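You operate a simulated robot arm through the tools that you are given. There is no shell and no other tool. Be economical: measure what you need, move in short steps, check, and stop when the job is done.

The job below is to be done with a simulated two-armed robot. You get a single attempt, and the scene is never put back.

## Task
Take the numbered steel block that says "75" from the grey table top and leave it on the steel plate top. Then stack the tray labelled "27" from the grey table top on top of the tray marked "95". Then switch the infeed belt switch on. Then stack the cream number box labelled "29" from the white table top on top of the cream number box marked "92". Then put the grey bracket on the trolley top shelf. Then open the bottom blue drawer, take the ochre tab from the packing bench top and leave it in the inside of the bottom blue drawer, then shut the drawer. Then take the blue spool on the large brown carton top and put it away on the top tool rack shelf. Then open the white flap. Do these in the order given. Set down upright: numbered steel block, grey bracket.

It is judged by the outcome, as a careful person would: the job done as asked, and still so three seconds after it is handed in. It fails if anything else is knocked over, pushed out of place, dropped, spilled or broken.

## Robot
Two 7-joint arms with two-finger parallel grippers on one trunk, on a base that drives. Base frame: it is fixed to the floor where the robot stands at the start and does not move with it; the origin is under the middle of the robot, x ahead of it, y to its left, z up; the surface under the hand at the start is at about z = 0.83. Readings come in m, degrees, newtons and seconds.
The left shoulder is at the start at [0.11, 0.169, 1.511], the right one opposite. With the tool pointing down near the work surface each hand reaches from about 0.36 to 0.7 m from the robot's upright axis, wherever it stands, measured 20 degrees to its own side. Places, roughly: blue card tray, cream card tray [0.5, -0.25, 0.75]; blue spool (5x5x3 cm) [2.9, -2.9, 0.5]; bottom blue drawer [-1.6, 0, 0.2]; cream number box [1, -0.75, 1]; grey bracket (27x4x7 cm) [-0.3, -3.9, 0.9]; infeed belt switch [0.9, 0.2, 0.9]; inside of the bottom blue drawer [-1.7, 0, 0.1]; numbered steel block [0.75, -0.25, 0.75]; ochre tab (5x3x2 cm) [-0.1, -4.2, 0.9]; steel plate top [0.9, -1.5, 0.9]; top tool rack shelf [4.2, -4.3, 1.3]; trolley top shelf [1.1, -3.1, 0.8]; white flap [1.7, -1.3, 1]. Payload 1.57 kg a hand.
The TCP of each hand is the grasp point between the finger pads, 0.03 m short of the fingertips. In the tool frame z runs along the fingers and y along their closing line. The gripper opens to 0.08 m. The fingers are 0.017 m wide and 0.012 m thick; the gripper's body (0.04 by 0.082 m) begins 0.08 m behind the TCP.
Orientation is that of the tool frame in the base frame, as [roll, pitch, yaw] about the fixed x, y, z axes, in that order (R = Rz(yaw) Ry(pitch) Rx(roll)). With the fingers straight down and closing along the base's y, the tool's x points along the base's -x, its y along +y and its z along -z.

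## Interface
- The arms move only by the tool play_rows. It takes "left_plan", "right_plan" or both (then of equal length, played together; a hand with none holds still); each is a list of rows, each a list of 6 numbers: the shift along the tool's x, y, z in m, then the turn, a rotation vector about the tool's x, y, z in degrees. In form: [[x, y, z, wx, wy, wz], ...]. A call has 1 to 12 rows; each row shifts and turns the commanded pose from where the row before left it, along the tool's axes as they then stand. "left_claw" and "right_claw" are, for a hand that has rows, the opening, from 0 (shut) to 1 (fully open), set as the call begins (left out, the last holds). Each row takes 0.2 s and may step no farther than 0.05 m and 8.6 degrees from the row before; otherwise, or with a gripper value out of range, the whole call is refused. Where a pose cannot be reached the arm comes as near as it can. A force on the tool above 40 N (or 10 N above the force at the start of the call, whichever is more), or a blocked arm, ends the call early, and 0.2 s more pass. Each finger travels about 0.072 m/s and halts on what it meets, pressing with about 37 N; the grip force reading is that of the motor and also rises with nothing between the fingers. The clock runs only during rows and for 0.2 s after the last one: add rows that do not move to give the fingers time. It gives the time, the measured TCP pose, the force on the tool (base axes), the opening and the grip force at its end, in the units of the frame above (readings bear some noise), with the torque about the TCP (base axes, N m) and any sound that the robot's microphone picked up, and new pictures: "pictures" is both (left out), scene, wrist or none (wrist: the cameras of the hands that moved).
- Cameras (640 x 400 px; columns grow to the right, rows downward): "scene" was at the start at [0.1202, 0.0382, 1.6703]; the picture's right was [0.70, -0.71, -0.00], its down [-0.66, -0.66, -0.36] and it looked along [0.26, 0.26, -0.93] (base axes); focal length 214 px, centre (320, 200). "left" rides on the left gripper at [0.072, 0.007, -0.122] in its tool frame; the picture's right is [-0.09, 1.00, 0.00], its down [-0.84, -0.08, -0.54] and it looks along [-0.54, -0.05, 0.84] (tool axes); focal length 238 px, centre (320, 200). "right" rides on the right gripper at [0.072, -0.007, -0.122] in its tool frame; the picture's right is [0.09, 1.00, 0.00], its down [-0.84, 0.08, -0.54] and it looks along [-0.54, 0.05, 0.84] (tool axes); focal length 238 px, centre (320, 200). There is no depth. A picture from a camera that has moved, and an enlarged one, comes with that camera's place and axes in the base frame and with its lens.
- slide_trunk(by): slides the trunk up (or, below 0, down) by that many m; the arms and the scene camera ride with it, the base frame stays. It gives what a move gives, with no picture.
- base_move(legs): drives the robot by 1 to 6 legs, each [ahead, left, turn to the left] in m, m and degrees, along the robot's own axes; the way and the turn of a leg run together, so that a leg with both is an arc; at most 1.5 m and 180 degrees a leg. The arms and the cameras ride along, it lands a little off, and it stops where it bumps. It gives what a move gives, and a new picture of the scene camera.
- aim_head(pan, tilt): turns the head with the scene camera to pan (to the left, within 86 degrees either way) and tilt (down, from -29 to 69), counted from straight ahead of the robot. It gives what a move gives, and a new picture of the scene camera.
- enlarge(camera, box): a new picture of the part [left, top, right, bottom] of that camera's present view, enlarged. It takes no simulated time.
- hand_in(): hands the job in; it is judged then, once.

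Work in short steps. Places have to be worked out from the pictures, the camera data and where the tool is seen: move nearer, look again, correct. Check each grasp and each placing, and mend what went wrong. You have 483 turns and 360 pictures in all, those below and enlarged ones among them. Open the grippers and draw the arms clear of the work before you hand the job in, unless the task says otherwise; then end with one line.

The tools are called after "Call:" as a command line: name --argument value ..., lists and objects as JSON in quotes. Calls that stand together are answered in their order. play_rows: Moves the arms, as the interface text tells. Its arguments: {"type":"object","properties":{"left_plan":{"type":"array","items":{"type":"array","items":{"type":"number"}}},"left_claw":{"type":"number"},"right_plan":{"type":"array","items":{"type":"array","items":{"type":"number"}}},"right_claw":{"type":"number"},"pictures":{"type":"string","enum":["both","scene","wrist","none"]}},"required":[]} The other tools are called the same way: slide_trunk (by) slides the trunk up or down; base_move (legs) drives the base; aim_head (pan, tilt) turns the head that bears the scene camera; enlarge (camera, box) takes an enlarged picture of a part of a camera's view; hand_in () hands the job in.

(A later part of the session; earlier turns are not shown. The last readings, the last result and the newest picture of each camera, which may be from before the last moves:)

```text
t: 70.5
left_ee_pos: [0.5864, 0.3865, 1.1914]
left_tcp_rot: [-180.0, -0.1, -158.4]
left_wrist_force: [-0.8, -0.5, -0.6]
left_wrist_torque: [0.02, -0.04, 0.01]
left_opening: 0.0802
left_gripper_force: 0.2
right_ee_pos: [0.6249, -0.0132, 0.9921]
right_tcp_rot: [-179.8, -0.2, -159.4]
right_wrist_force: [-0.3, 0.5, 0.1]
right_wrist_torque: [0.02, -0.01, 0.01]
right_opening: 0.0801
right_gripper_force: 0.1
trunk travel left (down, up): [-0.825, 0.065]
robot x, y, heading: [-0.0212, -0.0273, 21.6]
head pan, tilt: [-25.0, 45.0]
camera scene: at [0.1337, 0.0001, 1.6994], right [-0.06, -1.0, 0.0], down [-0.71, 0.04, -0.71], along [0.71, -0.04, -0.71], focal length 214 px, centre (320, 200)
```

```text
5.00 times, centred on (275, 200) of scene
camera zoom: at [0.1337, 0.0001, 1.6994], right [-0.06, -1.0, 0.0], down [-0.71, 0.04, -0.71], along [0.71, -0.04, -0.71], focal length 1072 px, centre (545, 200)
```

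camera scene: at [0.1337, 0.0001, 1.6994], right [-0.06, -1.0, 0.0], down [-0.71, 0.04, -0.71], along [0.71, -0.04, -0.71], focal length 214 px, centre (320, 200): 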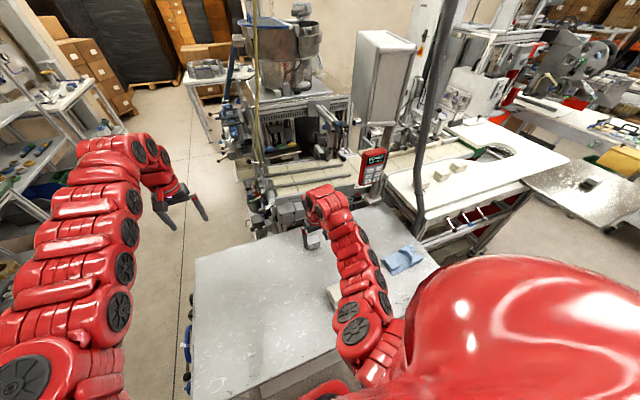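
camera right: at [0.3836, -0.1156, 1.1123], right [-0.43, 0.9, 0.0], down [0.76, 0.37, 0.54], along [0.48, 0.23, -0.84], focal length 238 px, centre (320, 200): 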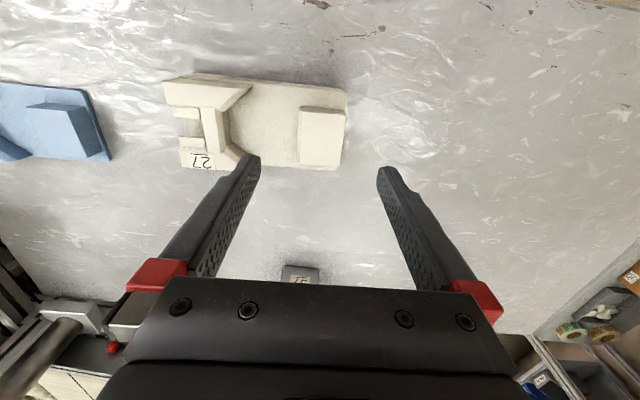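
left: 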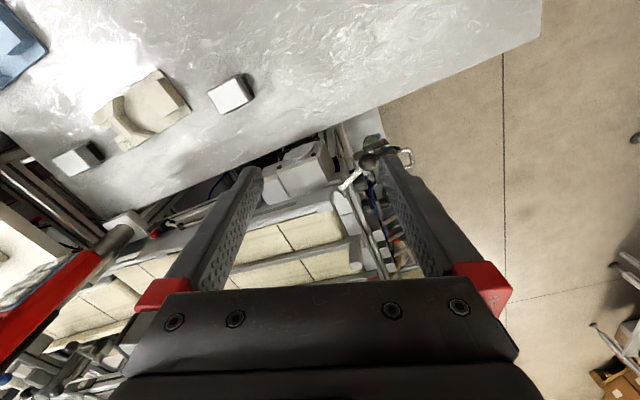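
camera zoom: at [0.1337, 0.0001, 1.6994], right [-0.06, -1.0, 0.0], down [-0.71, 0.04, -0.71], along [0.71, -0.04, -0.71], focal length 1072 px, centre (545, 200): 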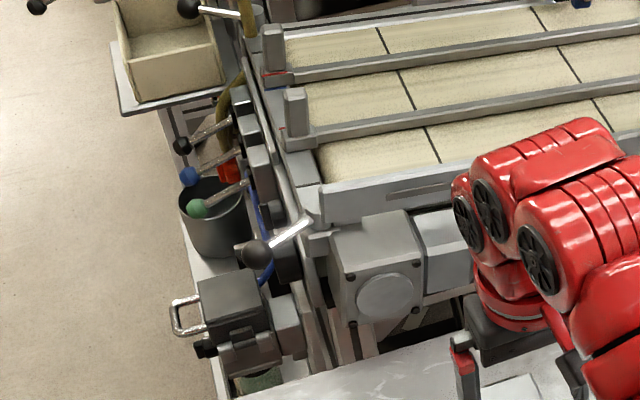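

The lever's knob is at about (0.787,0.220,0.994) and its pivot at about (0.833,0.18,0.995). I want a clearer look, so I'll shift the base right 0.12 m to put the lever between the left hand's fingers in view.

Call:
base_move --legs '[[0, -0.12, 0]]'

Call:
enlarge --camera "left" --box '[180, 120, 420, 280]'

Call:
enlarge --camera "scene" --box '[190, 130, 310, 210]'

```text
t: 71.7
left_ee_pos: [0.6312, 0.2792, 1.19]
left_tcp_rot: [-179.9, -0.1, -158.3]
left_wrist_force: [-0.1, -0.4, 1.0]
left_wrist_torque: [-0.01, -0.02, 0.0]
left_opening: 0.08
left_gripper_force: 0.0
right_ee_pos: [0.6688, -0.1234, 0.9921]
right_tcp_rot: [-179.8, -0.3, -159.6]
right_wrist_force: [-0.2, 0.2, -0.2]
right_wrist_torque: [0.0, -0.02, 0.01]
right_opening: 0.0799
right_gripper_force: 0.1
trunk travel left (down, up): [-0.825, 0.065]
robot x, y, heading: [0.0217, -0.13, 21.6]
head pan, tilt: [-25.0, 45.0]
camera scene: at [0.1784, -0.1071, 1.6992], right [-0.06, -1.0, 0.0], down [-0.71, 0.04, -0.71], along [0.71, -0.04, -0.71], focal length 214 px, centre (320, 200)
```

scene: 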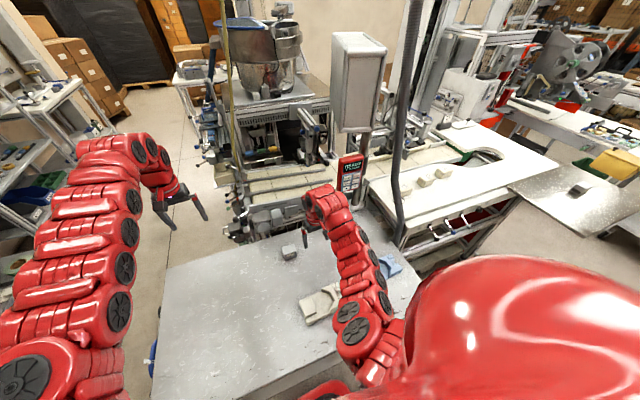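

```text
2.50 times, centred on (300, 200) of left
camera zoom: at [0.5615, 0.2563, 1.3129], right [-0.28, 0.96, 0.0], down [0.81, 0.24, 0.54], along [0.52, 0.15, -0.84], focal length 596 px, centre (370, 200)
```

zoom: 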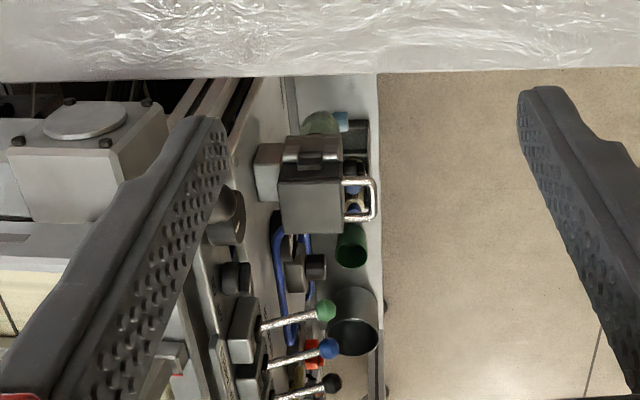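

```text
5.00 times, centred on (250, 170) of scene
camera zoom: at [0.1784, -0.1071, 1.6992], right [-0.06, -1.0, 0.0], down [-0.71, 0.04, -0.71], along [0.71, -0.04, -0.71], focal length 1072 px, centre (670, 350)
```

zoom: 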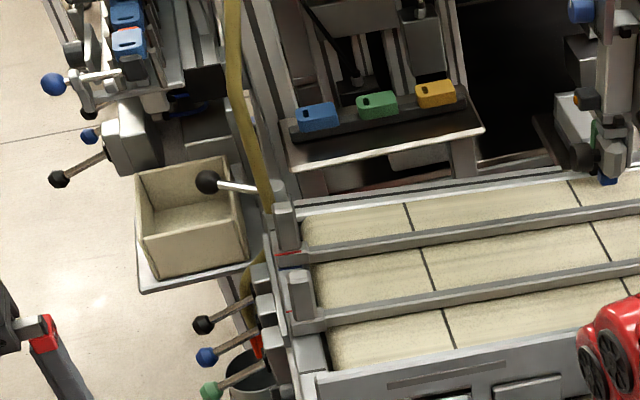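

The left finger hides the spot near (0.9,0.2,0.9). I'll shift the base right a bit more to see between the fingers.

Call:
base_move --legs '[[0, -0.1, 0]]'

Call:
enlarge --camera "left" --box '[240, 150, 400, 280]'

```text
t: 72.8
left_ee_pos: [0.6664, 0.1859, 1.1915]
left_tcp_rot: [179.9, -0.1, -158.3]
left_wrist_force: [-0.3, -0.5, 0.0]
left_wrist_torque: [0.01, -0.01, 0.0]
left_opening: 0.0798
left_gripper_force: 0.0
right_ee_pos: [0.7068, -0.2134, 0.9916]
right_tcp_rot: [-179.8, -0.3, -159.6]
right_wrist_force: [0.3, 0.2, 0.8]
right_wrist_torque: [-0.02, 0.03, -0.02]
right_opening: 0.0799
right_gripper_force: 0.0
trunk travel left (down, up): [-0.825, 0.065]
robot x, y, heading: [0.058, -0.2215, 21.6]
head pan, tilt: [-25.0, 45.0]
camera scene: at [0.2146, -0.1996, 1.6992], right [-0.06, -1.0, 0.0], down [-0.71, 0.04, -0.71], along [0.71, -0.04, -0.71], focal length 214 px, centre (320, 200)
```

scene: 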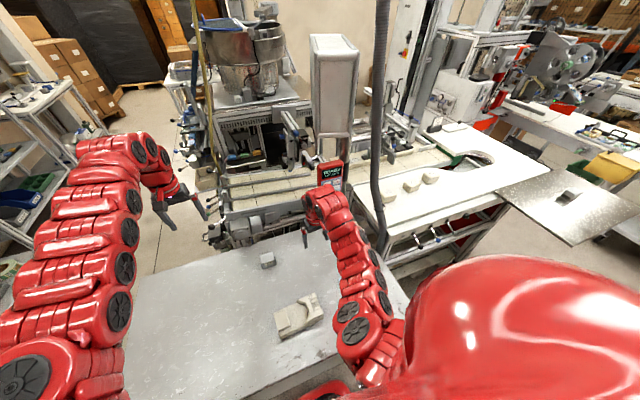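

```text
3.08 times, centred on (320, 215) of left
camera zoom: at [0.597, 0.1648, 1.313], right [-0.28, 0.96, 0.0], down [0.81, 0.24, 0.54], along [0.52, 0.15, -0.84], focal length 733 px, centre (320, 154)
```

zoom: 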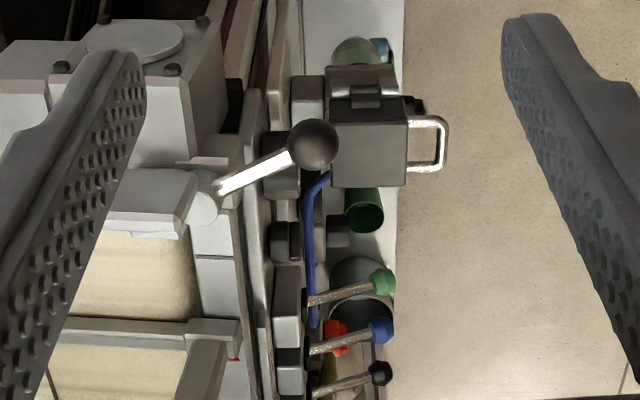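

I'll zoom in on the region around the lever and the black round parts.

Call:
enlarge --camera "left" --box '[280, 165, 360, 215]'

Call:
enlarge --camera "left" --box '[290, 205, 370, 265]'

Call:
enlarge --camera "scene" --box '[190, 180, 290, 250]'

```text
8.00 times, centred on (320, 190) of left
camera zoom: at [0.597, 0.1648, 1.313], right [-0.28, 0.96, 0.0], down [0.81, 0.24, 0.54], along [0.52, 0.15, -0.84], focal length 1907 px, centre (320, 280)
```

zoom: 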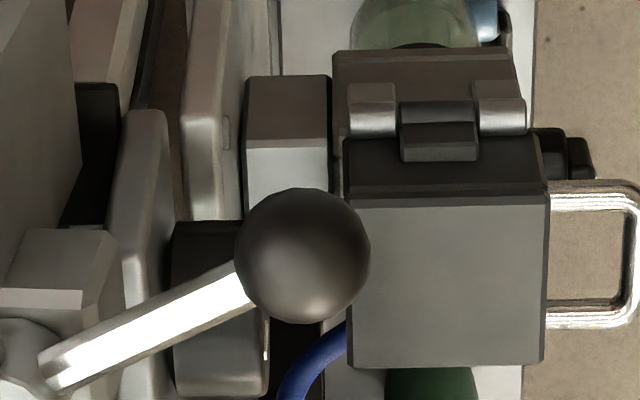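

```text
6.67 times, centred on (330, 235) of left
camera zoom: at [0.597, 0.1648, 1.313], right [-0.28, 0.96, 0.0], down [0.81, 0.24, 0.54], along [0.52, 0.15, -0.84], focal length 1589 px, centre (253, -33)
```

zoom: 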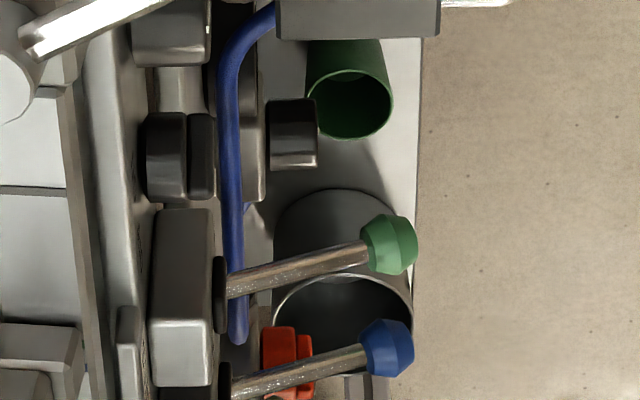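

```text
5.71 times, centred on (240, 215) of scene
camera zoom: at [0.2146, -0.1996, 1.6992], right [-0.06, -1.0, 0.0], down [-0.71, 0.04, -0.71], along [0.71, -0.04, -0.71], focal length 1226 px, centre (777, 114)
```

zoom: 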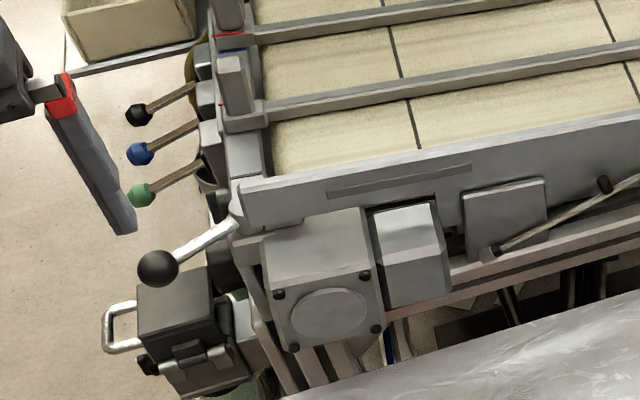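

I can't identify the switch for certain from above, so I'll view the belt's left side face. First I check the free space on the left.

Call:
aim_head --pan 80 --tilt 35

```text
t: 74.7
left_ee_pos: [0.6667, 0.1853, 1.1904]
left_tcp_rot: [179.9, 0.0, -158.2]
left_wrist_force: [-0.4, -0.6, -1.0]
left_wrist_torque: [0.02, 0.01, -0.02]
left_opening: 0.0799
left_gripper_force: 0.0
right_ee_pos: [0.7056, -0.2147, 0.9902]
right_tcp_rot: [-179.8, -0.2, -159.4]
right_wrist_force: [0.2, -0.1, 0.2]
right_wrist_torque: [0.02, 0.0, -0.03]
right_opening: 0.08
right_gripper_force: 0.1
trunk travel left (down, up): [-0.825, 0.065]
robot x, y, heading: [0.0585, -0.2255, 21.6]
head pan, tilt: [80.0, 35.0]
camera scene: at [0.1163, -0.1099, 1.714], right [0.98, 0.2, 0.0], down [0.11, -0.56, -0.82], along [-0.16, 0.8, -0.57], focal length 214 px, centre (320, 200)
```

scene: 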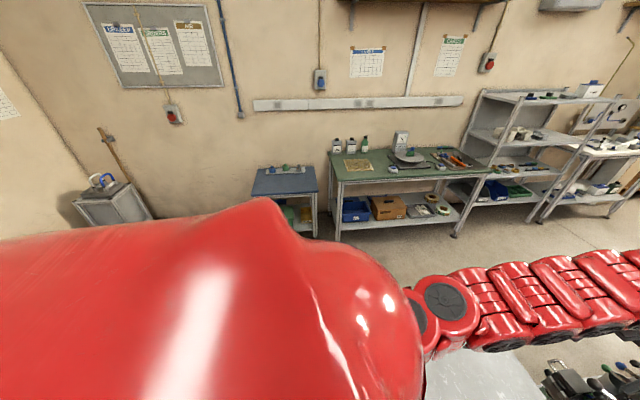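

The left side has open floor. I'll drive around to the left end of the grey table and face the belt's side.

Call:
base_move --legs '[[-0.5, 0, 0], [0, 1.2, 0], [0, 0, -90]]'

Call:
aim_head --pan 20 --tilt 30

```text
t: 87.1
left_ee_pos: [-0.4326, 0.1004, 1.1906]
left_tcp_rot: [-180.0, -0.1, 112.4]
left_wrist_force: [0.3, 0.8, -0.1]
left_wrist_torque: [-0.01, -0.02, 0.05]
left_opening: 0.08
left_gripper_force: 0.0
right_ee_pos: [-0.8319, 0.0564, 0.9912]
right_tcp_rot: [-179.8, -0.3, 111.3]
right_wrist_force: [0.5, 0.7, 0.1]
right_wrist_torque: [-0.01, -0.03, -0.02]
right_opening: 0.0801
right_gripper_force: 0.1
trunk travel left (down, up): [-0.825, 0.065]
robot x, y, heading: [-0.8473, 0.7045, -67.5]
head pan, tilt: [80.0, 35.0]
camera scene: at [-0.7327, 0.6463, 1.714], right [0.21, -0.98, 0.0], down [-0.56, -0.12, -0.82], along [0.8, 0.18, -0.57], focal length 214 px, centre (320, 200)
```

scene: 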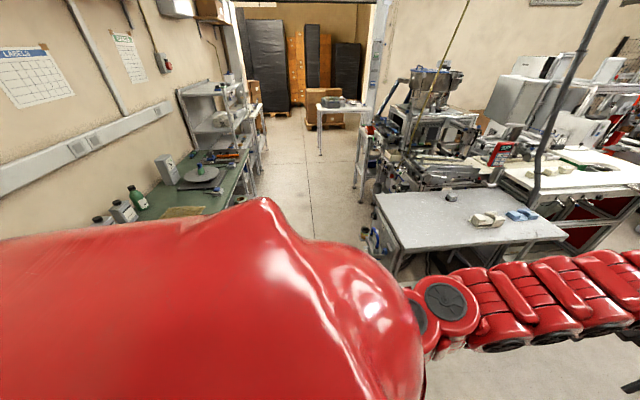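

```text
t: 88.4
left_ee_pos: [-0.4315, 0.1002, 1.1912]
left_tcp_rot: [-180.0, -0.1, 112.3]
left_wrist_force: [0.5, 0.6, -0.2]
left_wrist_torque: [-0.02, -0.02, -0.02]
left_opening: 0.0802
left_gripper_force: 0.1
right_ee_pos: [-0.8321, 0.0562, 0.9909]
right_tcp_rot: [-179.8, -0.3, 111.3]
right_wrist_force: [-0.1, -0.1, 0.8]
right_wrist_torque: [0.03, 0.0, -0.01]
right_opening: 0.0801
right_gripper_force: 0.0
trunk travel left (down, up): [-0.825, 0.065]
robot x, y, heading: [-0.8519, 0.7072, -67.8]
head pan, tilt: [20.0, 30.0]
camera scene: at [-0.7578, 0.5606, 1.7218], right [-0.74, -0.67, 0.0], down [-0.34, 0.37, -0.87], along [0.58, -0.64, -0.5], focal length 214 px, centre (320, 200)
```

scene: 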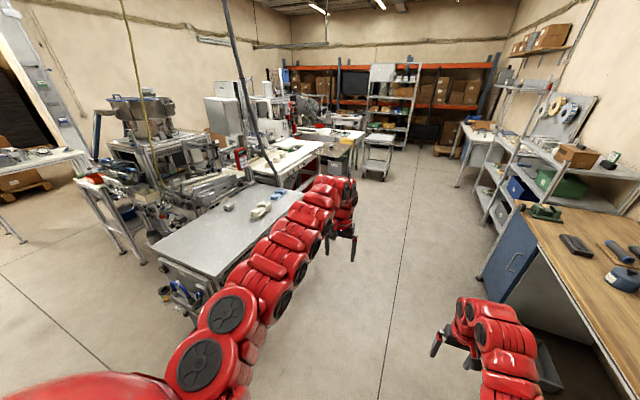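

There's a good overview from here. Now strafe left along the table's end to face the belt's side panel.

Call:
base_move --legs '[[0, 1.0, 0]]'

```text
t: 93.6
left_ee_pos: [0.5015, 0.4774, 1.1911]
left_tcp_rot: [180.0, -0.1, 112.0]
left_wrist_force: [-0.2, 0.4, 0.0]
left_wrist_torque: [0.01, -0.03, -0.02]
left_opening: 0.0801
left_gripper_force: 0.0
right_ee_pos: [0.1019, 0.4376, 0.9912]
right_tcp_rot: [-179.8, -0.3, 110.8]
right_wrist_force: [0.4, 1.0, -0.9]
right_wrist_torque: [0.0, -0.02, -0.02]
right_opening: 0.08
right_gripper_force: 0.0
trunk travel left (down, up): [-0.825, 0.065]
robot x, y, heading: [0.0927, 1.0839, -68.1]
head pan, tilt: [20.0, 30.0]
camera scene: at [0.18, 0.9407, 1.7218], right [-0.75, -0.67, 0.0], down [-0.33, 0.37, -0.87], along [0.58, -0.65, -0.5], focal length 214 px, centre (320, 200)
```

scene: 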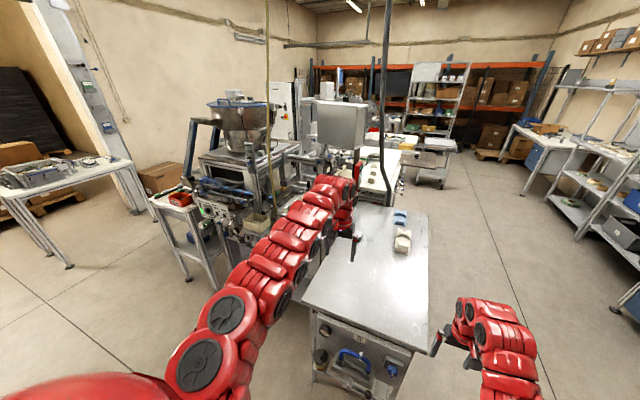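

One more strafe so the side panel lies straight ahead between the arms.

Call:
base_move --legs '[[0, 0.45, 0]]'

Call:
aim_head --pan 0 --tilt 40

```text
t: 96.4
left_ee_pos: [0.9223, 0.6477, 1.1903]
left_tcp_rot: [179.9, -0.1, 112.2]
left_wrist_force: [0.0, -0.2, 0.3]
left_wrist_torque: [-0.03, 0.0, 0.01]
left_opening: 0.0799
left_gripper_force: 0.1
right_ee_pos: [0.5239, 0.6063, 0.992]
right_tcp_rot: [-179.8, -0.2, 111.0]
right_wrist_force: [0.5, -0.8, 0.1]
right_wrist_torque: [0.0, 0.01, 0.01]
right_opening: 0.0799
right_gripper_force: 0.1
trunk travel left (down, up): [-0.825, 0.065]
robot x, y, heading: [0.5059, 1.2542, -67.8]
head pan, tilt: [20.0, 30.0]
camera scene: at [0.5982, 1.1098, 1.7218], right [-0.74, -0.67, 0.0], down [-0.34, 0.37, -0.87], along [0.58, -0.64, -0.5], focal length 214 px, centre (320, 200)
```

scene: 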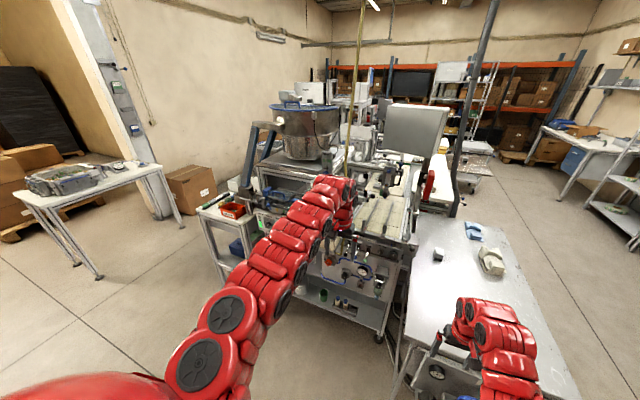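

```text
t: 97.2
left_ee_pos: [0.9227, 0.6492, 1.1897]
left_tcp_rot: [180.0, -0.1, 112.1]
left_wrist_force: [0.1, 0.1, -0.4]
left_wrist_torque: [-0.01, 0.01, 0.0]
left_opening: 0.08
left_gripper_force: 0.1
right_ee_pos: [0.5238, 0.6066, 0.9912]
right_tcp_rot: [-179.8, -0.3, 111.1]
right_wrist_force: [-0.4, -0.6, 0.3]
right_wrist_torque: [-0.02, -0.01, -0.01]
right_opening: 0.0802
right_gripper_force: 0.0
trunk travel left (down, up): [-0.825, 0.065]
robot x, y, heading: [0.5077, 1.2523, -67.6]
head pan, tilt: [0.0, 40.0]
camera scene: at [0.5705, 1.0985, 1.7065], right [-0.93, -0.38, 0.0], down [-0.24, 0.59, -0.77], along [0.29, -0.71, -0.64], focal length 214 px, centre (320, 200)
```

scene: 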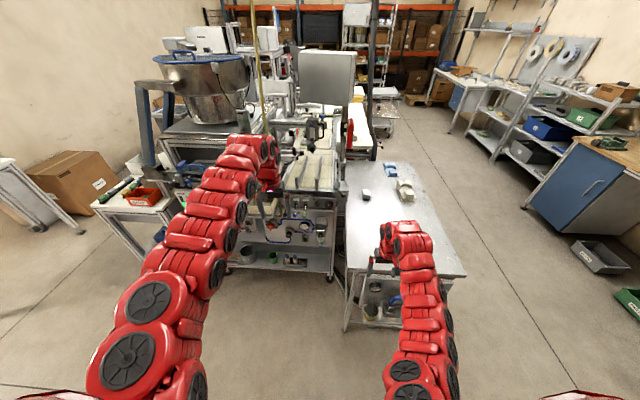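

Call:
enlarge --camera "scene" --box '[220, 170, 380, 280]'

Call:
enlarge --camera "left" --box '[0, 0, 640, 400]'

```text
3.64 times, centred on (300, 225) of scene
camera zoom: at [0.5705, 1.0985, 1.7065], right [-0.93, -0.38, 0.0], down [-0.24, 0.59, -0.77], along [0.29, -0.71, -0.64], focal length 780 px, centre (393, 109)
```

zoom: 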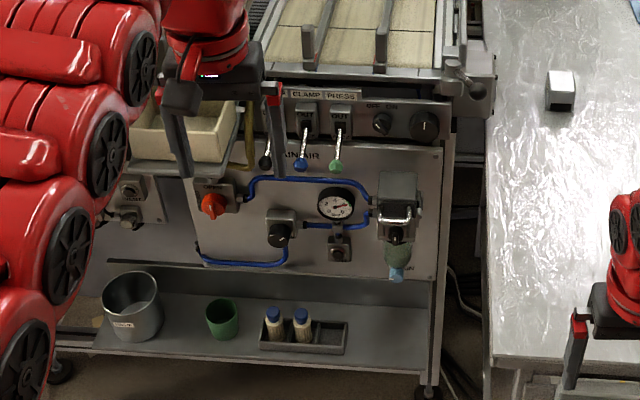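

```text
1.00 times, centred on (320, 200) of left (not enlarged: the box is as wide or as high as the picture)
camera zoom: at [0.9025, 0.7167, 1.313], right [0.96, 0.29, 0.0], down [0.25, -0.8, 0.54], along [0.16, -0.52, -0.84], focal length 238 px, centre (320, 200)
```

zoom: 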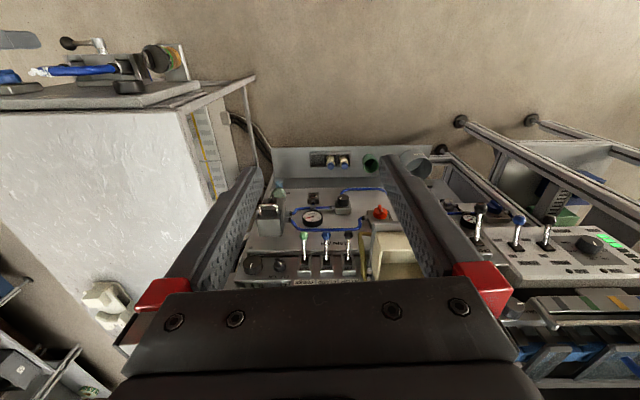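

The side panel has labelled controls, including a rotary "OFF ON" selector. I'll zoom in on the labels.

Call:
enlarge --camera "scene" --box '[284, 188, 344, 226]'

Call:
enlarge --camera "left" --box '[230, 230, 370, 300]'

```text
10.53 times, centred on (314, 207) of scene
camera zoom: at [0.5705, 1.0985, 1.7065], right [-0.93, -0.38, 0.0], down [-0.24, 0.59, -0.77], along [0.29, -0.71, -0.64], focal length 2258 px, centre (383, 126)
```

zoom: 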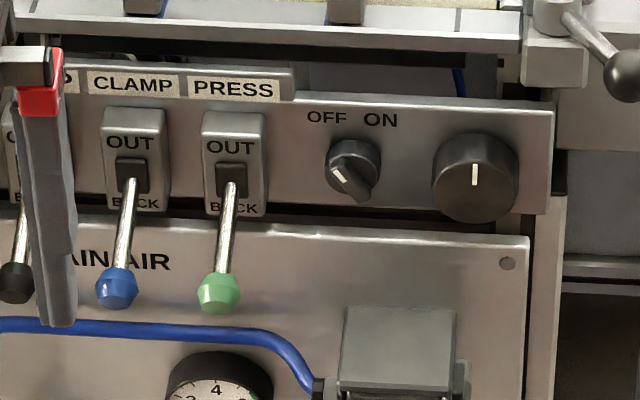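

```text
4.57 times, centred on (300, 265) of left
camera zoom: at [0.9025, 0.7167, 1.313], right [0.96, 0.29, 0.0], down [0.25, -0.8, 0.54], along [0.16, -0.52, -0.84], focal length 1090 px, centre (411, -97)
```

zoom: 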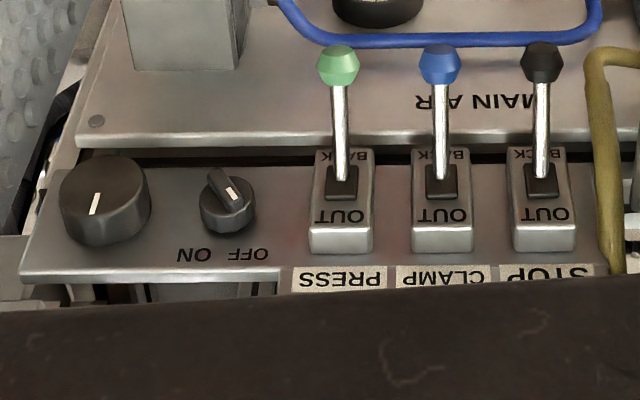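

Found it: the small "OFF ON" rotary selector at about (0.945,0.228,0.883), whose bar points to OFF (up-left). I'll turn it about 90° clockwise by gripping its bar with the right hand held horizontal. First I line up the base.

Call:
base_move --legs '[[0, 0.22, 0], [0, 0, -1.8]]'

Call:
play_rows --right_plan '[[-0.018, 0, 0, 0, -8.2, 0], [-0.018, 0, 0.003, 0, -8.2, 0], [-0.017, 0, 0.005, 0, -8.2, 0], [-0.016, 0, 0.007, 0, -8.2, 0], [-0.015, 0, 0.01, 0, -8.2, 0], [-0.014, 0, 0.012, 0, -8.2, 0], [-0.012, 0, 0.014, 0, -8.2, 0], [-0.01, 0, 0.015, 0, -8.2, 0], [-0.007, 0, 0.016, 0, -8.2, 0], [-0.005, 0, 0.017, 0, -8.2, 0], [-0.003, 0, 0.018, 0, -8.0, 0], [0, 0, 0, 0, 0, 0]]' --right_claw 0.7

```text
t: 99.3
left_ee_pos: [1.1113, 0.7219, 1.19]
left_tcp_rot: [-179.9, -0.1, 110.6]
left_wrist_force: [0.9, -0.1, 0.0]
left_wrist_torque: [0.02, 0.0, 0.03]
left_opening: 0.0801
left_gripper_force: 0.1
right_ee_pos: [0.7121, 0.6913, 0.9906]
right_tcp_rot: [-179.8, -0.3, 109.6]
right_wrist_force: [0.9, 0.4, 0.2]
right_wrist_torque: [-0.01, 0.02, -0.01]
right_opening: 0.0798
right_gripper_force: 0.1
trunk travel left (down, up): [-0.825, 0.065]
robot x, y, heading: [0.7144, 1.3384, -69.6]
head pan, tilt: [0.0, 40.0]
camera scene: at [0.7725, 1.181, 1.7065], right [-0.94, -0.35, 0.0], down [-0.23, 0.6, -0.77], along [0.27, -0.72, -0.64], focal length 214 px, centre (320, 200)
```

scene: 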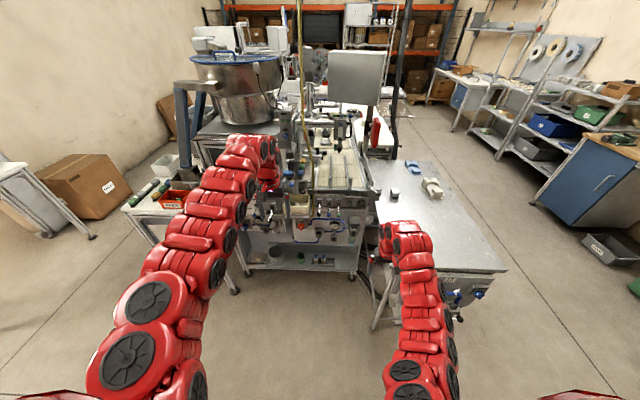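

```text
t: 101.9
left_ee_pos: [1.1096, 0.7219, 1.1909]
left_tcp_rot: [179.9, -0.1, 110.6]
left_wrist_force: [-0.6, -1.1, 0.5]
left_wrist_torque: [-0.03, -0.03, 0.01]
left_opening: 0.0801
left_gripper_force: 0.1
right_ee_pos: [0.7747, 0.5039, 0.9904]
right_tcp_rot: [-157.2, 89.8, 132.4]
right_wrist_force: [-0.4, -0.1, -1.0]
right_wrist_torque: [0.01, 0.01, 0.03]
right_opening: 0.056
right_gripper_force: 0.1
trunk travel left (down, up): [-0.825, 0.065]
robot x, y, heading: [0.7145, 1.333, -69.5]
head pan, tilt: [0.0, 40.0]
camera scene: at [0.7694, 1.1803, 1.7065], right [-0.94, -0.35, 0.0], down [-0.22, 0.6, -0.77], along [0.27, -0.72, -0.64], focal length 214 px, centre (320, 200)
camera right: at [0.7277, 0.6161, 0.918], right [0.94, 0.33, -0.09], down [-0.11, 0.53, 0.84], along [0.33, -0.78, 0.54], focal length 238 px, centre (320, 200)
```

scene: 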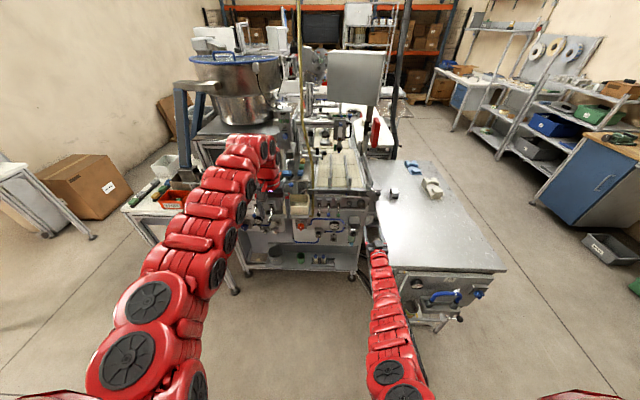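
right: 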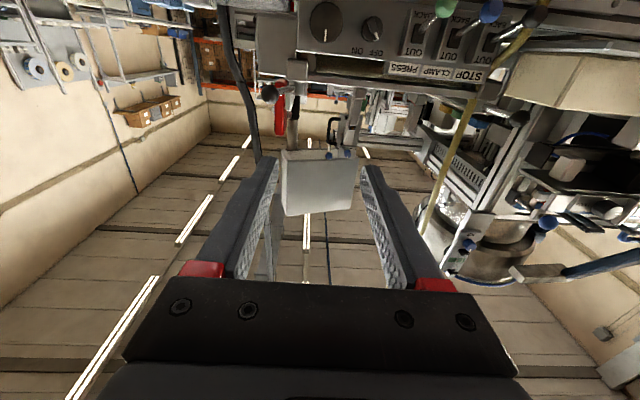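

The hand is horizontal and the selector is visible. I'll align: down 0.105 m, left 0.064 m, and partly forward, then look again.

Call:
play_rows --right_plan '[[0.035, 0.021, 0.0, 0, 0, 0], [0.035, 0.021, 0.0, 0, 0, 0], [0.035, 0.022, 0, 0, 0, 0], [0, 0, 0.04, 0, 0, 0], [0, 0, 0.04, 0, 0, 0], [0, 0, 0, 0, 0, 0]]' --pictures "wrist"

Call:
enlarge --camera "right" --box '[240, 0, 440, 125]'

```text
t: 103.3
left_ee_pos: [1.1121, 0.7213, 1.1919]
left_tcp_rot: [-179.9, -0.1, 110.6]
left_wrist_force: [-0.3, -1.0, -0.6]
left_wrist_torque: [0.01, 0.01, 0.03]
left_opening: 0.0802
left_gripper_force: 0.0
right_ee_pos: [0.8144, 0.5326, 0.9405]
right_tcp_rot: [-147.5, 89.7, 141.8]
right_wrist_force: [0.5, -0.2, -0.2]
right_wrist_torque: [0.01, -0.01, 0.0]
right_opening: 0.0561
right_gripper_force: 0.1
right hand out of reach, approached as far as the arm can: row 2, 3, 4, 5
trunk travel left (down, up): [-0.825, 0.065]
robot x, y, heading: [0.7165, 1.3374, -69.7]
head pan, tilt: [0.0, 40.0]
camera right: at [0.7677, 0.6446, 0.8696], right [0.94, 0.33, -0.1], down [-0.1, 0.53, 0.84], along [0.33, -0.78, 0.53], focal length 238 px, centre (320, 200)
```

right: 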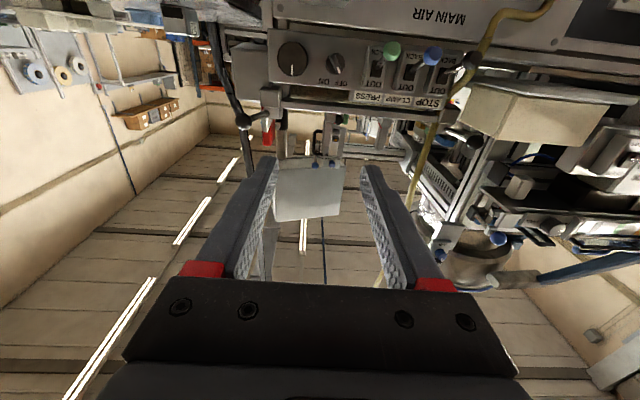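

```text
3.20 times, centred on (340, 62) of right
camera zoom: at [0.7677, 0.6446, 0.8696], right [0.94, 0.33, -0.1], down [-0.1, 0.53, 0.84], along [0.33, -0.78, 0.53], focal length 763 px, centre (256, 640)
```

zoom: 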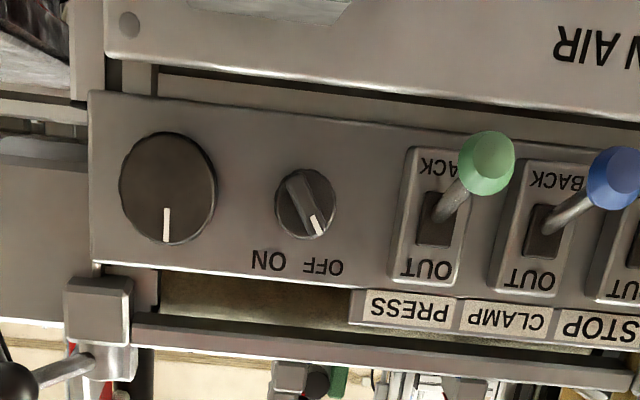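

The bar points about 28° left of vertical, toward OFF. The arm is at its lower limit, so I'll lower the trunk 6 cm. Then I rotate the hand -28° to match the bar and narrow the opening.

Call:
slide_trunk --by -0.06

Call:
play_rows --right_plan '[[0, 0.015, 0, 0, 0, -7], [0, 0, 0, 0, 0, -7], [0, 0, 0, 0, 0, -7], [0, 0, 0, 0, 0, -7], [0, 0, 0, 0, 0, 0]]' --right_claw 0.4 --pictures "none"

Call:
base_move --legs '[[0.15, 0, 0]]'

Call:
enlarge --camera "right" --box '[0, 0, 640, 400]'

```text
t: 104.3
left_ee_pos: [1.1112, 0.7226, 1.1301]
left_tcp_rot: [179.9, -0.1, 110.6]
left_wrist_force: [0.2, -0.6, 0.7]
left_wrist_torque: [-0.03, -0.01, -0.03]
left_opening: 0.0801
left_gripper_force: 0.1
right_ee_pos: [0.8144, 0.532, 0.8819]
right_tcp_rot: [-148.6, 89.5, 140.8]
right_wrist_force: [0.8, -0.3, -0.2]
right_wrist_torque: [-0.01, -0.01, -0.02]
right_opening: 0.0559
right_gripper_force: 0.0
trunk travel left (down, up): [-0.765, 0.125]
robot x, y, heading: [0.7146, 1.34, -69.3]
head pan, tilt: [0.0, 40.0]
```

```text
t: 105.5
left_ee_pos: [1.1124, 0.7222, 1.1308]
left_tcp_rot: [180.0, 0.0, 110.6]
left_wrist_force: [-0.3, 0.0, 0.0]
left_wrist_torque: [0.02, -0.05, 0.02]
left_opening: 0.0802
left_gripper_force: 0.1
right_ee_pos: [0.8275, 0.5367, 0.8817]
right_tcp_rot: [-90.7, 61.7, -161.1]
right_wrist_force: [0.4, 0.2, 0.2]
right_wrist_torque: [0.04, 0.02, 0.04]
right_opening: 0.0321
right_gripper_force: 0.1
trunk travel left (down, up): [-0.765, 0.125]
robot x, y, heading: [0.7173, 1.3348, -69.7]
head pan, tilt: [0.0, 40.0]
```

```text
t: 106.8
left_ee_pos: [1.1632, 0.5816, 1.1323]
left_tcp_rot: [-180.0, 0.0, 110.4]
left_wrist_force: [0.1, 0.1, -0.6]
left_wrist_torque: [-0.02, 0.03, 0.0]
left_opening: 0.0799
left_gripper_force: 0.0
right_ee_pos: [0.879, 0.3993, 0.8817]
right_tcp_rot: [-90.5, 61.9, -161.1]
right_wrist_force: [0.2, -0.2, 0.0]
right_wrist_torque: [0.01, 0.0, -0.02]
right_opening: 0.0319
right_gripper_force: 0.1
trunk travel left (down, up): [-0.765, 0.125]
robot x, y, heading: [0.7671, 1.1982, -69.6]
head pan, tilt: [0.0, 40.0]
camera scene: at [0.8234, 1.0428, 1.6467], right [-0.94, -0.35, 0.0], down [-0.22, 0.6, -0.77], along [0.27, -0.72, -0.64], focal length 214 px, centre (320, 200)
```

scene: 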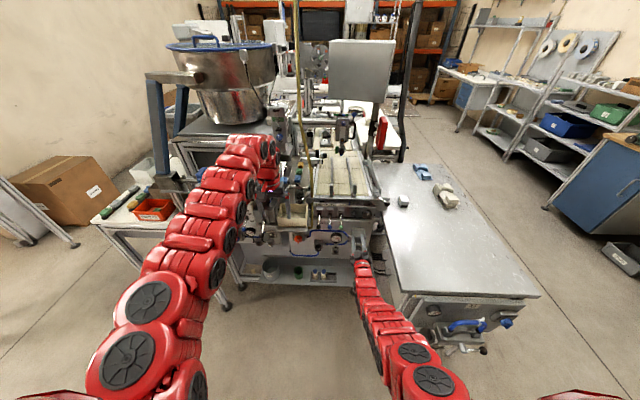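

```text
1.00 times, centred on (320, 200) of right (not enlarged: the box is as wide or as high as the picture)
camera zoom: at [0.8016, 0.4994, 0.8213], right [0.79, 0.28, -0.55], down [0.26, 0.66, 0.7], along [0.56, -0.7, 0.45], focal length 238 px, centre (320, 200)
```

zoom: 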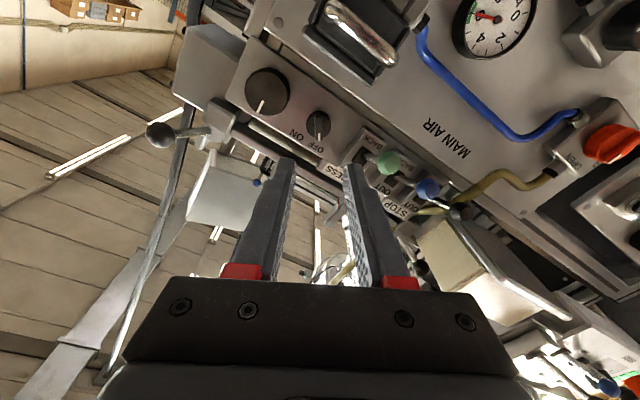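

Alignment is within a few millimetres. I'll advance 5 cm and zoom in.

Call:
play_rows --right_plan '[[-0.003, -0.002, 0.025, 0, 0, 0], [0, 0, 0.025, 0, 0, 0], [0, 0, 0, 0, 0, 0]]' --pictures "none"

Call:
enlarge --camera "right" --box '[200, 60, 440, 210]'

```text
t: 107.6
left_ee_pos: [1.1636, 0.5819, 1.1306]
left_tcp_rot: [180.0, -0.1, 110.5]
left_wrist_force: [-0.6, 0.5, 0.0]
left_wrist_torque: [-0.01, 0.02, -0.02]
left_opening: 0.0799
left_gripper_force: 0.0
right_ee_pos: [0.8856, 0.389, 0.8915]
right_tcp_rot: [-90.7, 61.8, -161.2]
right_wrist_force: [0.2, 0.2, -0.2]
right_wrist_torque: [-0.01, 0.01, -0.01]
right_opening: 0.0318
right_gripper_force: 0.0
right hand out of reach, approached as far as the arm can: row 1, 2
trunk travel left (down, up): [-0.765, 0.125]
robot x, y, heading: [0.7662, 1.1977, -69.6]
head pan, tilt: [0.0, 40.0]
```

```text
2.67 times, centred on (320, 135) of right
camera zoom: at [0.8081, 0.4913, 0.8298], right [0.79, 0.28, -0.55], down [0.26, 0.66, 0.7], along [0.56, -0.7, 0.45], focal length 636 px, centre (320, 373)
```

zoom: 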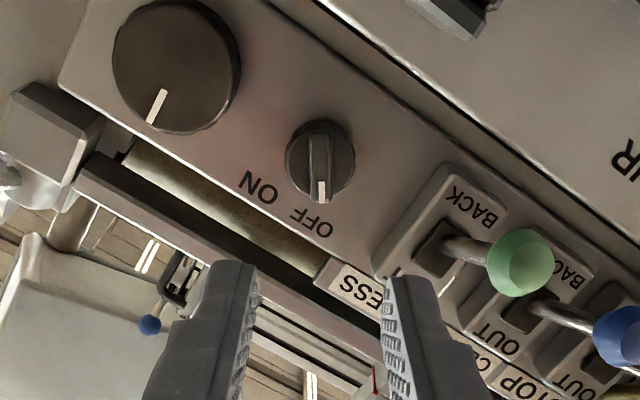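

The bar is aligned with the grip, but the arm is at its forward limit. I'll use the base for the approach: 0.09 m, with the trunk 5 mm lower.

Call:
slide_trunk --by -0.005

Call:
base_move --legs '[[0.085, 0, 0]]'

Call:
enlarge --camera "right" --box '[200, 60, 440, 210]'

```text
t: 108.2
left_ee_pos: [1.1629, 0.5822, 1.125]
left_tcp_rot: [-179.9, -0.1, 110.5]
left_wrist_force: [-0.6, -0.3, 0.8]
left_wrist_torque: [0.0, 0.02, 0.01]
left_opening: 0.0799
left_gripper_force: 0.0
right_ee_pos: [0.8859, 0.391, 0.8861]
right_tcp_rot: [-90.7, 61.8, -161.1]
right_wrist_force: [0.0, 0.7, -0.4]
right_wrist_torque: [0.04, 0.0, 0.02]
right_opening: 0.0319
right_gripper_force: 0.0
trunk travel left (down, up): [-0.76, 0.13]
robot x, y, heading: [0.7638, 1.1987, -69.7]
head pan, tilt: [0.0, 40.0]
```

```text
t: 109.2
left_ee_pos: [1.1914, 0.5029, 1.1267]
left_tcp_rot: [-179.9, -0.1, 110.5]
left_wrist_force: [-0.3, 0.2, 0.1]
left_wrist_torque: [0.01, 0.01, 0.01]
left_opening: 0.0801
left_gripper_force: 0.1
right_ee_pos: [0.9144, 0.3114, 0.8859]
right_tcp_rot: [-90.6, 61.7, -161.2]
right_wrist_force: [0.0, -0.3, -0.3]
right_wrist_torque: [0.0, -0.02, -0.04]
right_opening: 0.0317
right_gripper_force: 0.0
trunk travel left (down, up): [-0.76, 0.13]
robot x, y, heading: [0.7944, 1.1193, -69.5]
head pan, tilt: [0.0, 40.0]
camera scene: at [0.8532, 0.9628, 1.6415], right [-0.94, -0.35, 0.0], down [-0.22, 0.6, -0.77], along [0.27, -0.72, -0.64], focal length 214 px, centre (320, 200)
```

scene: 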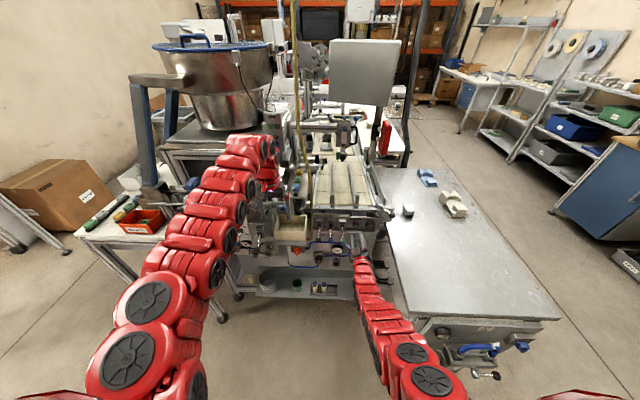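

```text
2.67 times, centred on (320, 135) of right
camera zoom: at [0.8371, 0.4129, 0.8249], right [0.79, 0.28, -0.55], down [0.26, 0.66, 0.7], along [0.56, -0.7, 0.45], focal length 636 px, centre (320, 373)
```

zoom: 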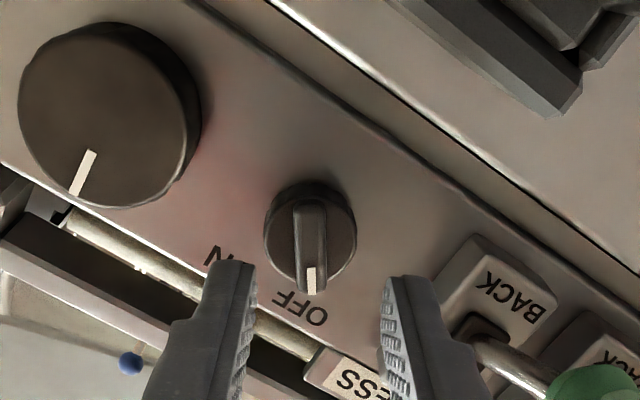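

The selector bar is between the fingers' lines, with about 6-7 cm to go. I'll check that the left hand has clearance before creeping forward.

Call:
enlarge --camera "left" --box '[0, 0, 640, 400]'

```text
1.00 times, centred on (320, 200) of left (not enlarged: the box is as wide or as high as the picture)
camera zoom: at [1.1737, 0.5712, 1.248], right [0.96, 0.26, 0.0], down [0.22, -0.81, 0.54], along [0.14, -0.52, -0.84], focal length 238 px, centre (320, 200)
```

zoom: 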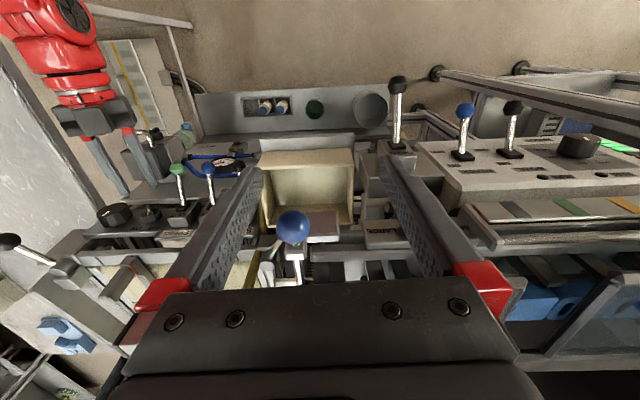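

The left hand is close above some levers. I'll raise and pull it back before going further.

Call:
play_rows --left_plan '[[0, 0, -0.04, 0, 0, 0], [0, 0, -0.04, 0, 0, 0], [0.02, 0, -0.04, 0, 0, 0], [0.03, 0.03, -0.02, 0, 0, 0], [0.03, 0.03, 0, 0, 0, 0], [0, 0, 0, 0, 0, 0]]' --pictures "wrist"

```text
t: 110.7
left_ee_pos: [1.234, 0.5749, 1.1984]
left_tcp_rot: [-180.0, -0.1, 110.5]
left_wrist_force: [0.2, -0.8, -0.5]
left_wrist_torque: [0.01, 0.02, 0.03]
left_opening: 0.08
left_gripper_force: 0.0
left hand out of reach, approached as far as the arm can: row 2, 3, 4, 5
right_ee_pos: [0.9139, 0.3099, 0.8847]
right_tcp_rot: [-90.7, 61.8, -161.2]
right_wrist_force: [-0.4, -0.2, -0.1]
right_wrist_torque: [-0.02, -0.01, 0.02]
right_opening: 0.032
right_gripper_force: 0.0
trunk travel left (down, up): [-0.76, 0.13]
robot x, y, heading: [0.7975, 1.1172, -69.7]
head pan, tilt: [0.0, 40.0]
camera left: at [1.2141, 0.6428, 1.3213], right [0.97, 0.26, 0.0], down [0.22, -0.81, 0.54], along [0.14, -0.52, -0.84], focal length 238 px, centre (320, 200)
```

left: 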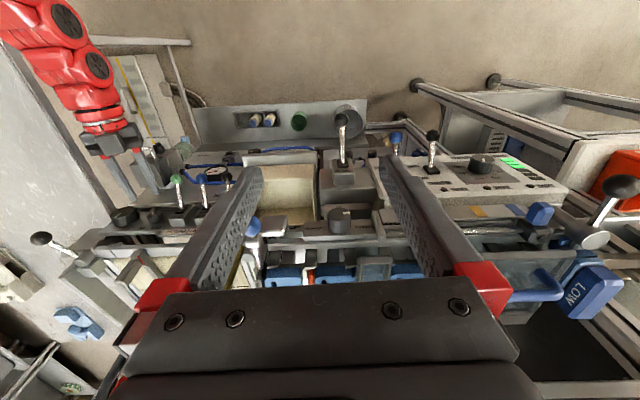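

The left hand is clear now. I'll nudge the right hand 3 mm and creep the base forward 0.035 m.

Call:
play_rows --right_plan '[[0, -0.003, 0, 0, 0, 0], [0, 0, 0, 0, 0, 0]]' --pictures "none"

Call:
base_move --legs '[[0.035, 0, 0]]'

Call:
enlarge --camera "right" --box '[200, 60, 440, 210]'

```text
t: 111.2
left_ee_pos: [1.2338, 0.5747, 1.1997]
left_tcp_rot: [-179.9, 0.0, 110.5]
left_wrist_force: [-1.4, -0.3, 0.1]
left_wrist_torque: [0.04, 0.0, -0.01]
left_opening: 0.0802
left_gripper_force: 0.1
right_ee_pos: [0.9132, 0.3112, 0.8864]
right_tcp_rot: [-90.7, 61.8, -161.3]
right_wrist_force: [-0.1, -0.7, -0.3]
right_wrist_torque: [-0.01, 0.01, -0.04]
right_opening: 0.0322
right_gripper_force: 0.1
trunk travel left (down, up): [-0.76, 0.13]
robot x, y, heading: [0.7975, 1.1188, -69.8]
head pan, tilt: [0.0, 40.0]
```

```text
t: 112.1
left_ee_pos: [1.2463, 0.5434, 1.1995]
left_tcp_rot: [-179.9, 0.0, 110.5]
left_wrist_force: [-0.3, 0.1, 0.7]
left_wrist_torque: [0.02, -0.01, 0.02]
left_opening: 0.08
left_gripper_force: 0.2
right_ee_pos: [0.9245, 0.2783, 0.8885]
right_tcp_rot: [-90.7, 61.7, -161.2]
right_wrist_force: [0.2, 0.2, -0.3]
right_wrist_torque: [-0.01, 0.0, 0.0]
right_opening: 0.032
right_gripper_force: 0.1
trunk travel left (down, up): [-0.76, 0.13]
robot x, y, heading: [0.8086, 1.0838, -69.5]
head pan, tilt: [0.0, 40.0]
camera scene: at [0.8648, 0.9302, 1.6415], right [-0.94, -0.35, 0.0], down [-0.22, 0.6, -0.77], along [0.27, -0.72, -0.64], focal length 214 px, centre (320, 200)
```

scene: 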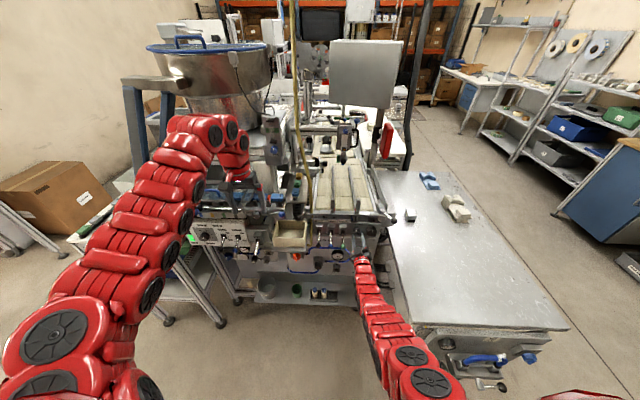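

```text
2.67 times, centred on (320, 135) of right
camera zoom: at [0.8465, 0.3792, 0.8261], right [0.79, 0.28, -0.55], down [0.26, 0.66, 0.7], along [0.56, -0.7, 0.45], focal length 636 px, centre (320, 373)
```

zoom: 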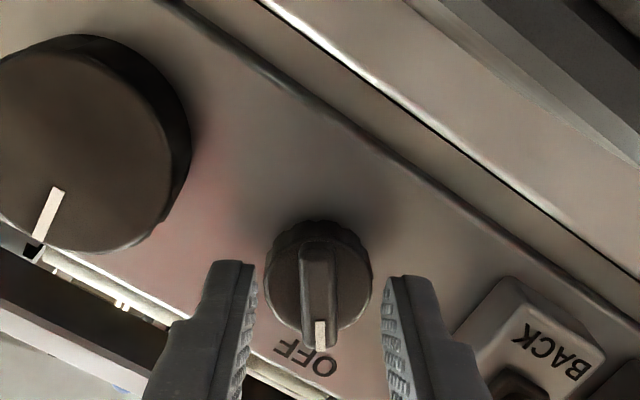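

The bar is centred between the fingertips and its front is level with them. I'll advance 1 cm and close on it.

Call:
base_move --legs '[[0.011, 0, 0]]'

Call:
play_rows --right_plan '[[0, 0, 0, 0, 0, 0], [0, 0, 0, 0, 0, 0], [0, 0, 0, 0, 0, 0]]' --right_claw 0 --pictures "none"

Call:
enlarge --camera "right" --box '[200, 60, 440, 210]'

```text
t: 112.9
left_ee_pos: [1.2507, 0.5337, 1.2016]
left_tcp_rot: [-179.8, -0.1, 110.5]
left_wrist_force: [1.1, -0.2, 0.5]
left_wrist_torque: [-0.02, -0.01, 0.0]
left_opening: 0.0802
left_gripper_force: 0.0
right_ee_pos: [0.929, 0.2691, 0.8872]
right_tcp_rot: [-90.6, 61.9, -161.1]
right_wrist_force: [0.0, 0.6, 0.1]
right_wrist_torque: [0.05, 0.0, -0.01]
right_opening: 0.032
right_gripper_force: 0.0
trunk travel left (down, up): [-0.76, 0.13]
robot x, y, heading: [0.8105, 1.0765, -69.5]
head pan, tilt: [0.0, 40.0]
camera scene: at [0.8687, 0.9218, 1.6417], right [-0.94, -0.35, 0.0], down [-0.22, 0.6, -0.77], along [0.27, -0.72, -0.64], focal length 214 px, centre (320, 200)
```

scene: 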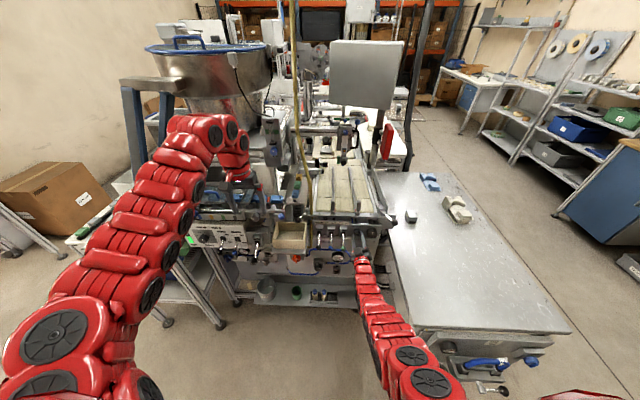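

```text
t: 113.7
left_ee_pos: [1.2505, 0.5343, 1.2002]
left_tcp_rot: [-179.9, 0.0, 110.4]
left_wrist_force: [-0.5, -1.0, 0.7]
left_wrist_torque: [-0.01, 0.01, 0.02]
left_opening: 0.0798
left_gripper_force: 0.1
right_ee_pos: [0.9284, 0.268, 0.887]
right_tcp_rot: [-90.7, 61.8, -161.2]
right_wrist_force: [-2.5, 2.2, 1.7]
right_wrist_torque: [0.08, -0.01, -0.16]
right_opening: 0.0305
right_gripper_force: 39.0
trunk travel left (down, up): [-0.76, 0.13]
robot x, y, heading: [0.8108, 1.0742, -69.6]
head pan, tilt: [0.0, 40.0]
```

```text
2.67 times, centred on (320, 135) of right
camera zoom: at [0.8499, 0.3695, 0.8261], right [0.79, 0.28, -0.55], down [0.26, 0.66, 0.7], along [0.56, -0.7, 0.45], focal length 636 px, centre (320, 373)
```

zoom: 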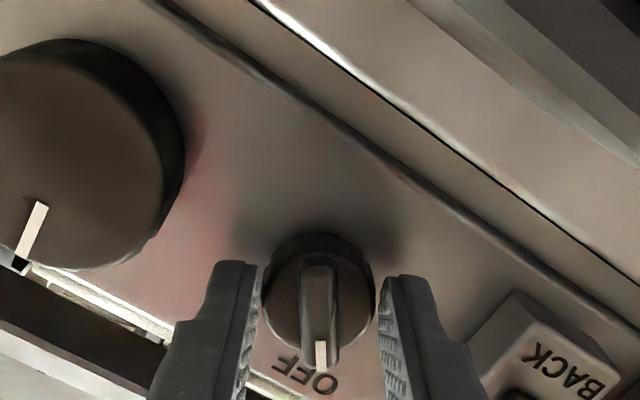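

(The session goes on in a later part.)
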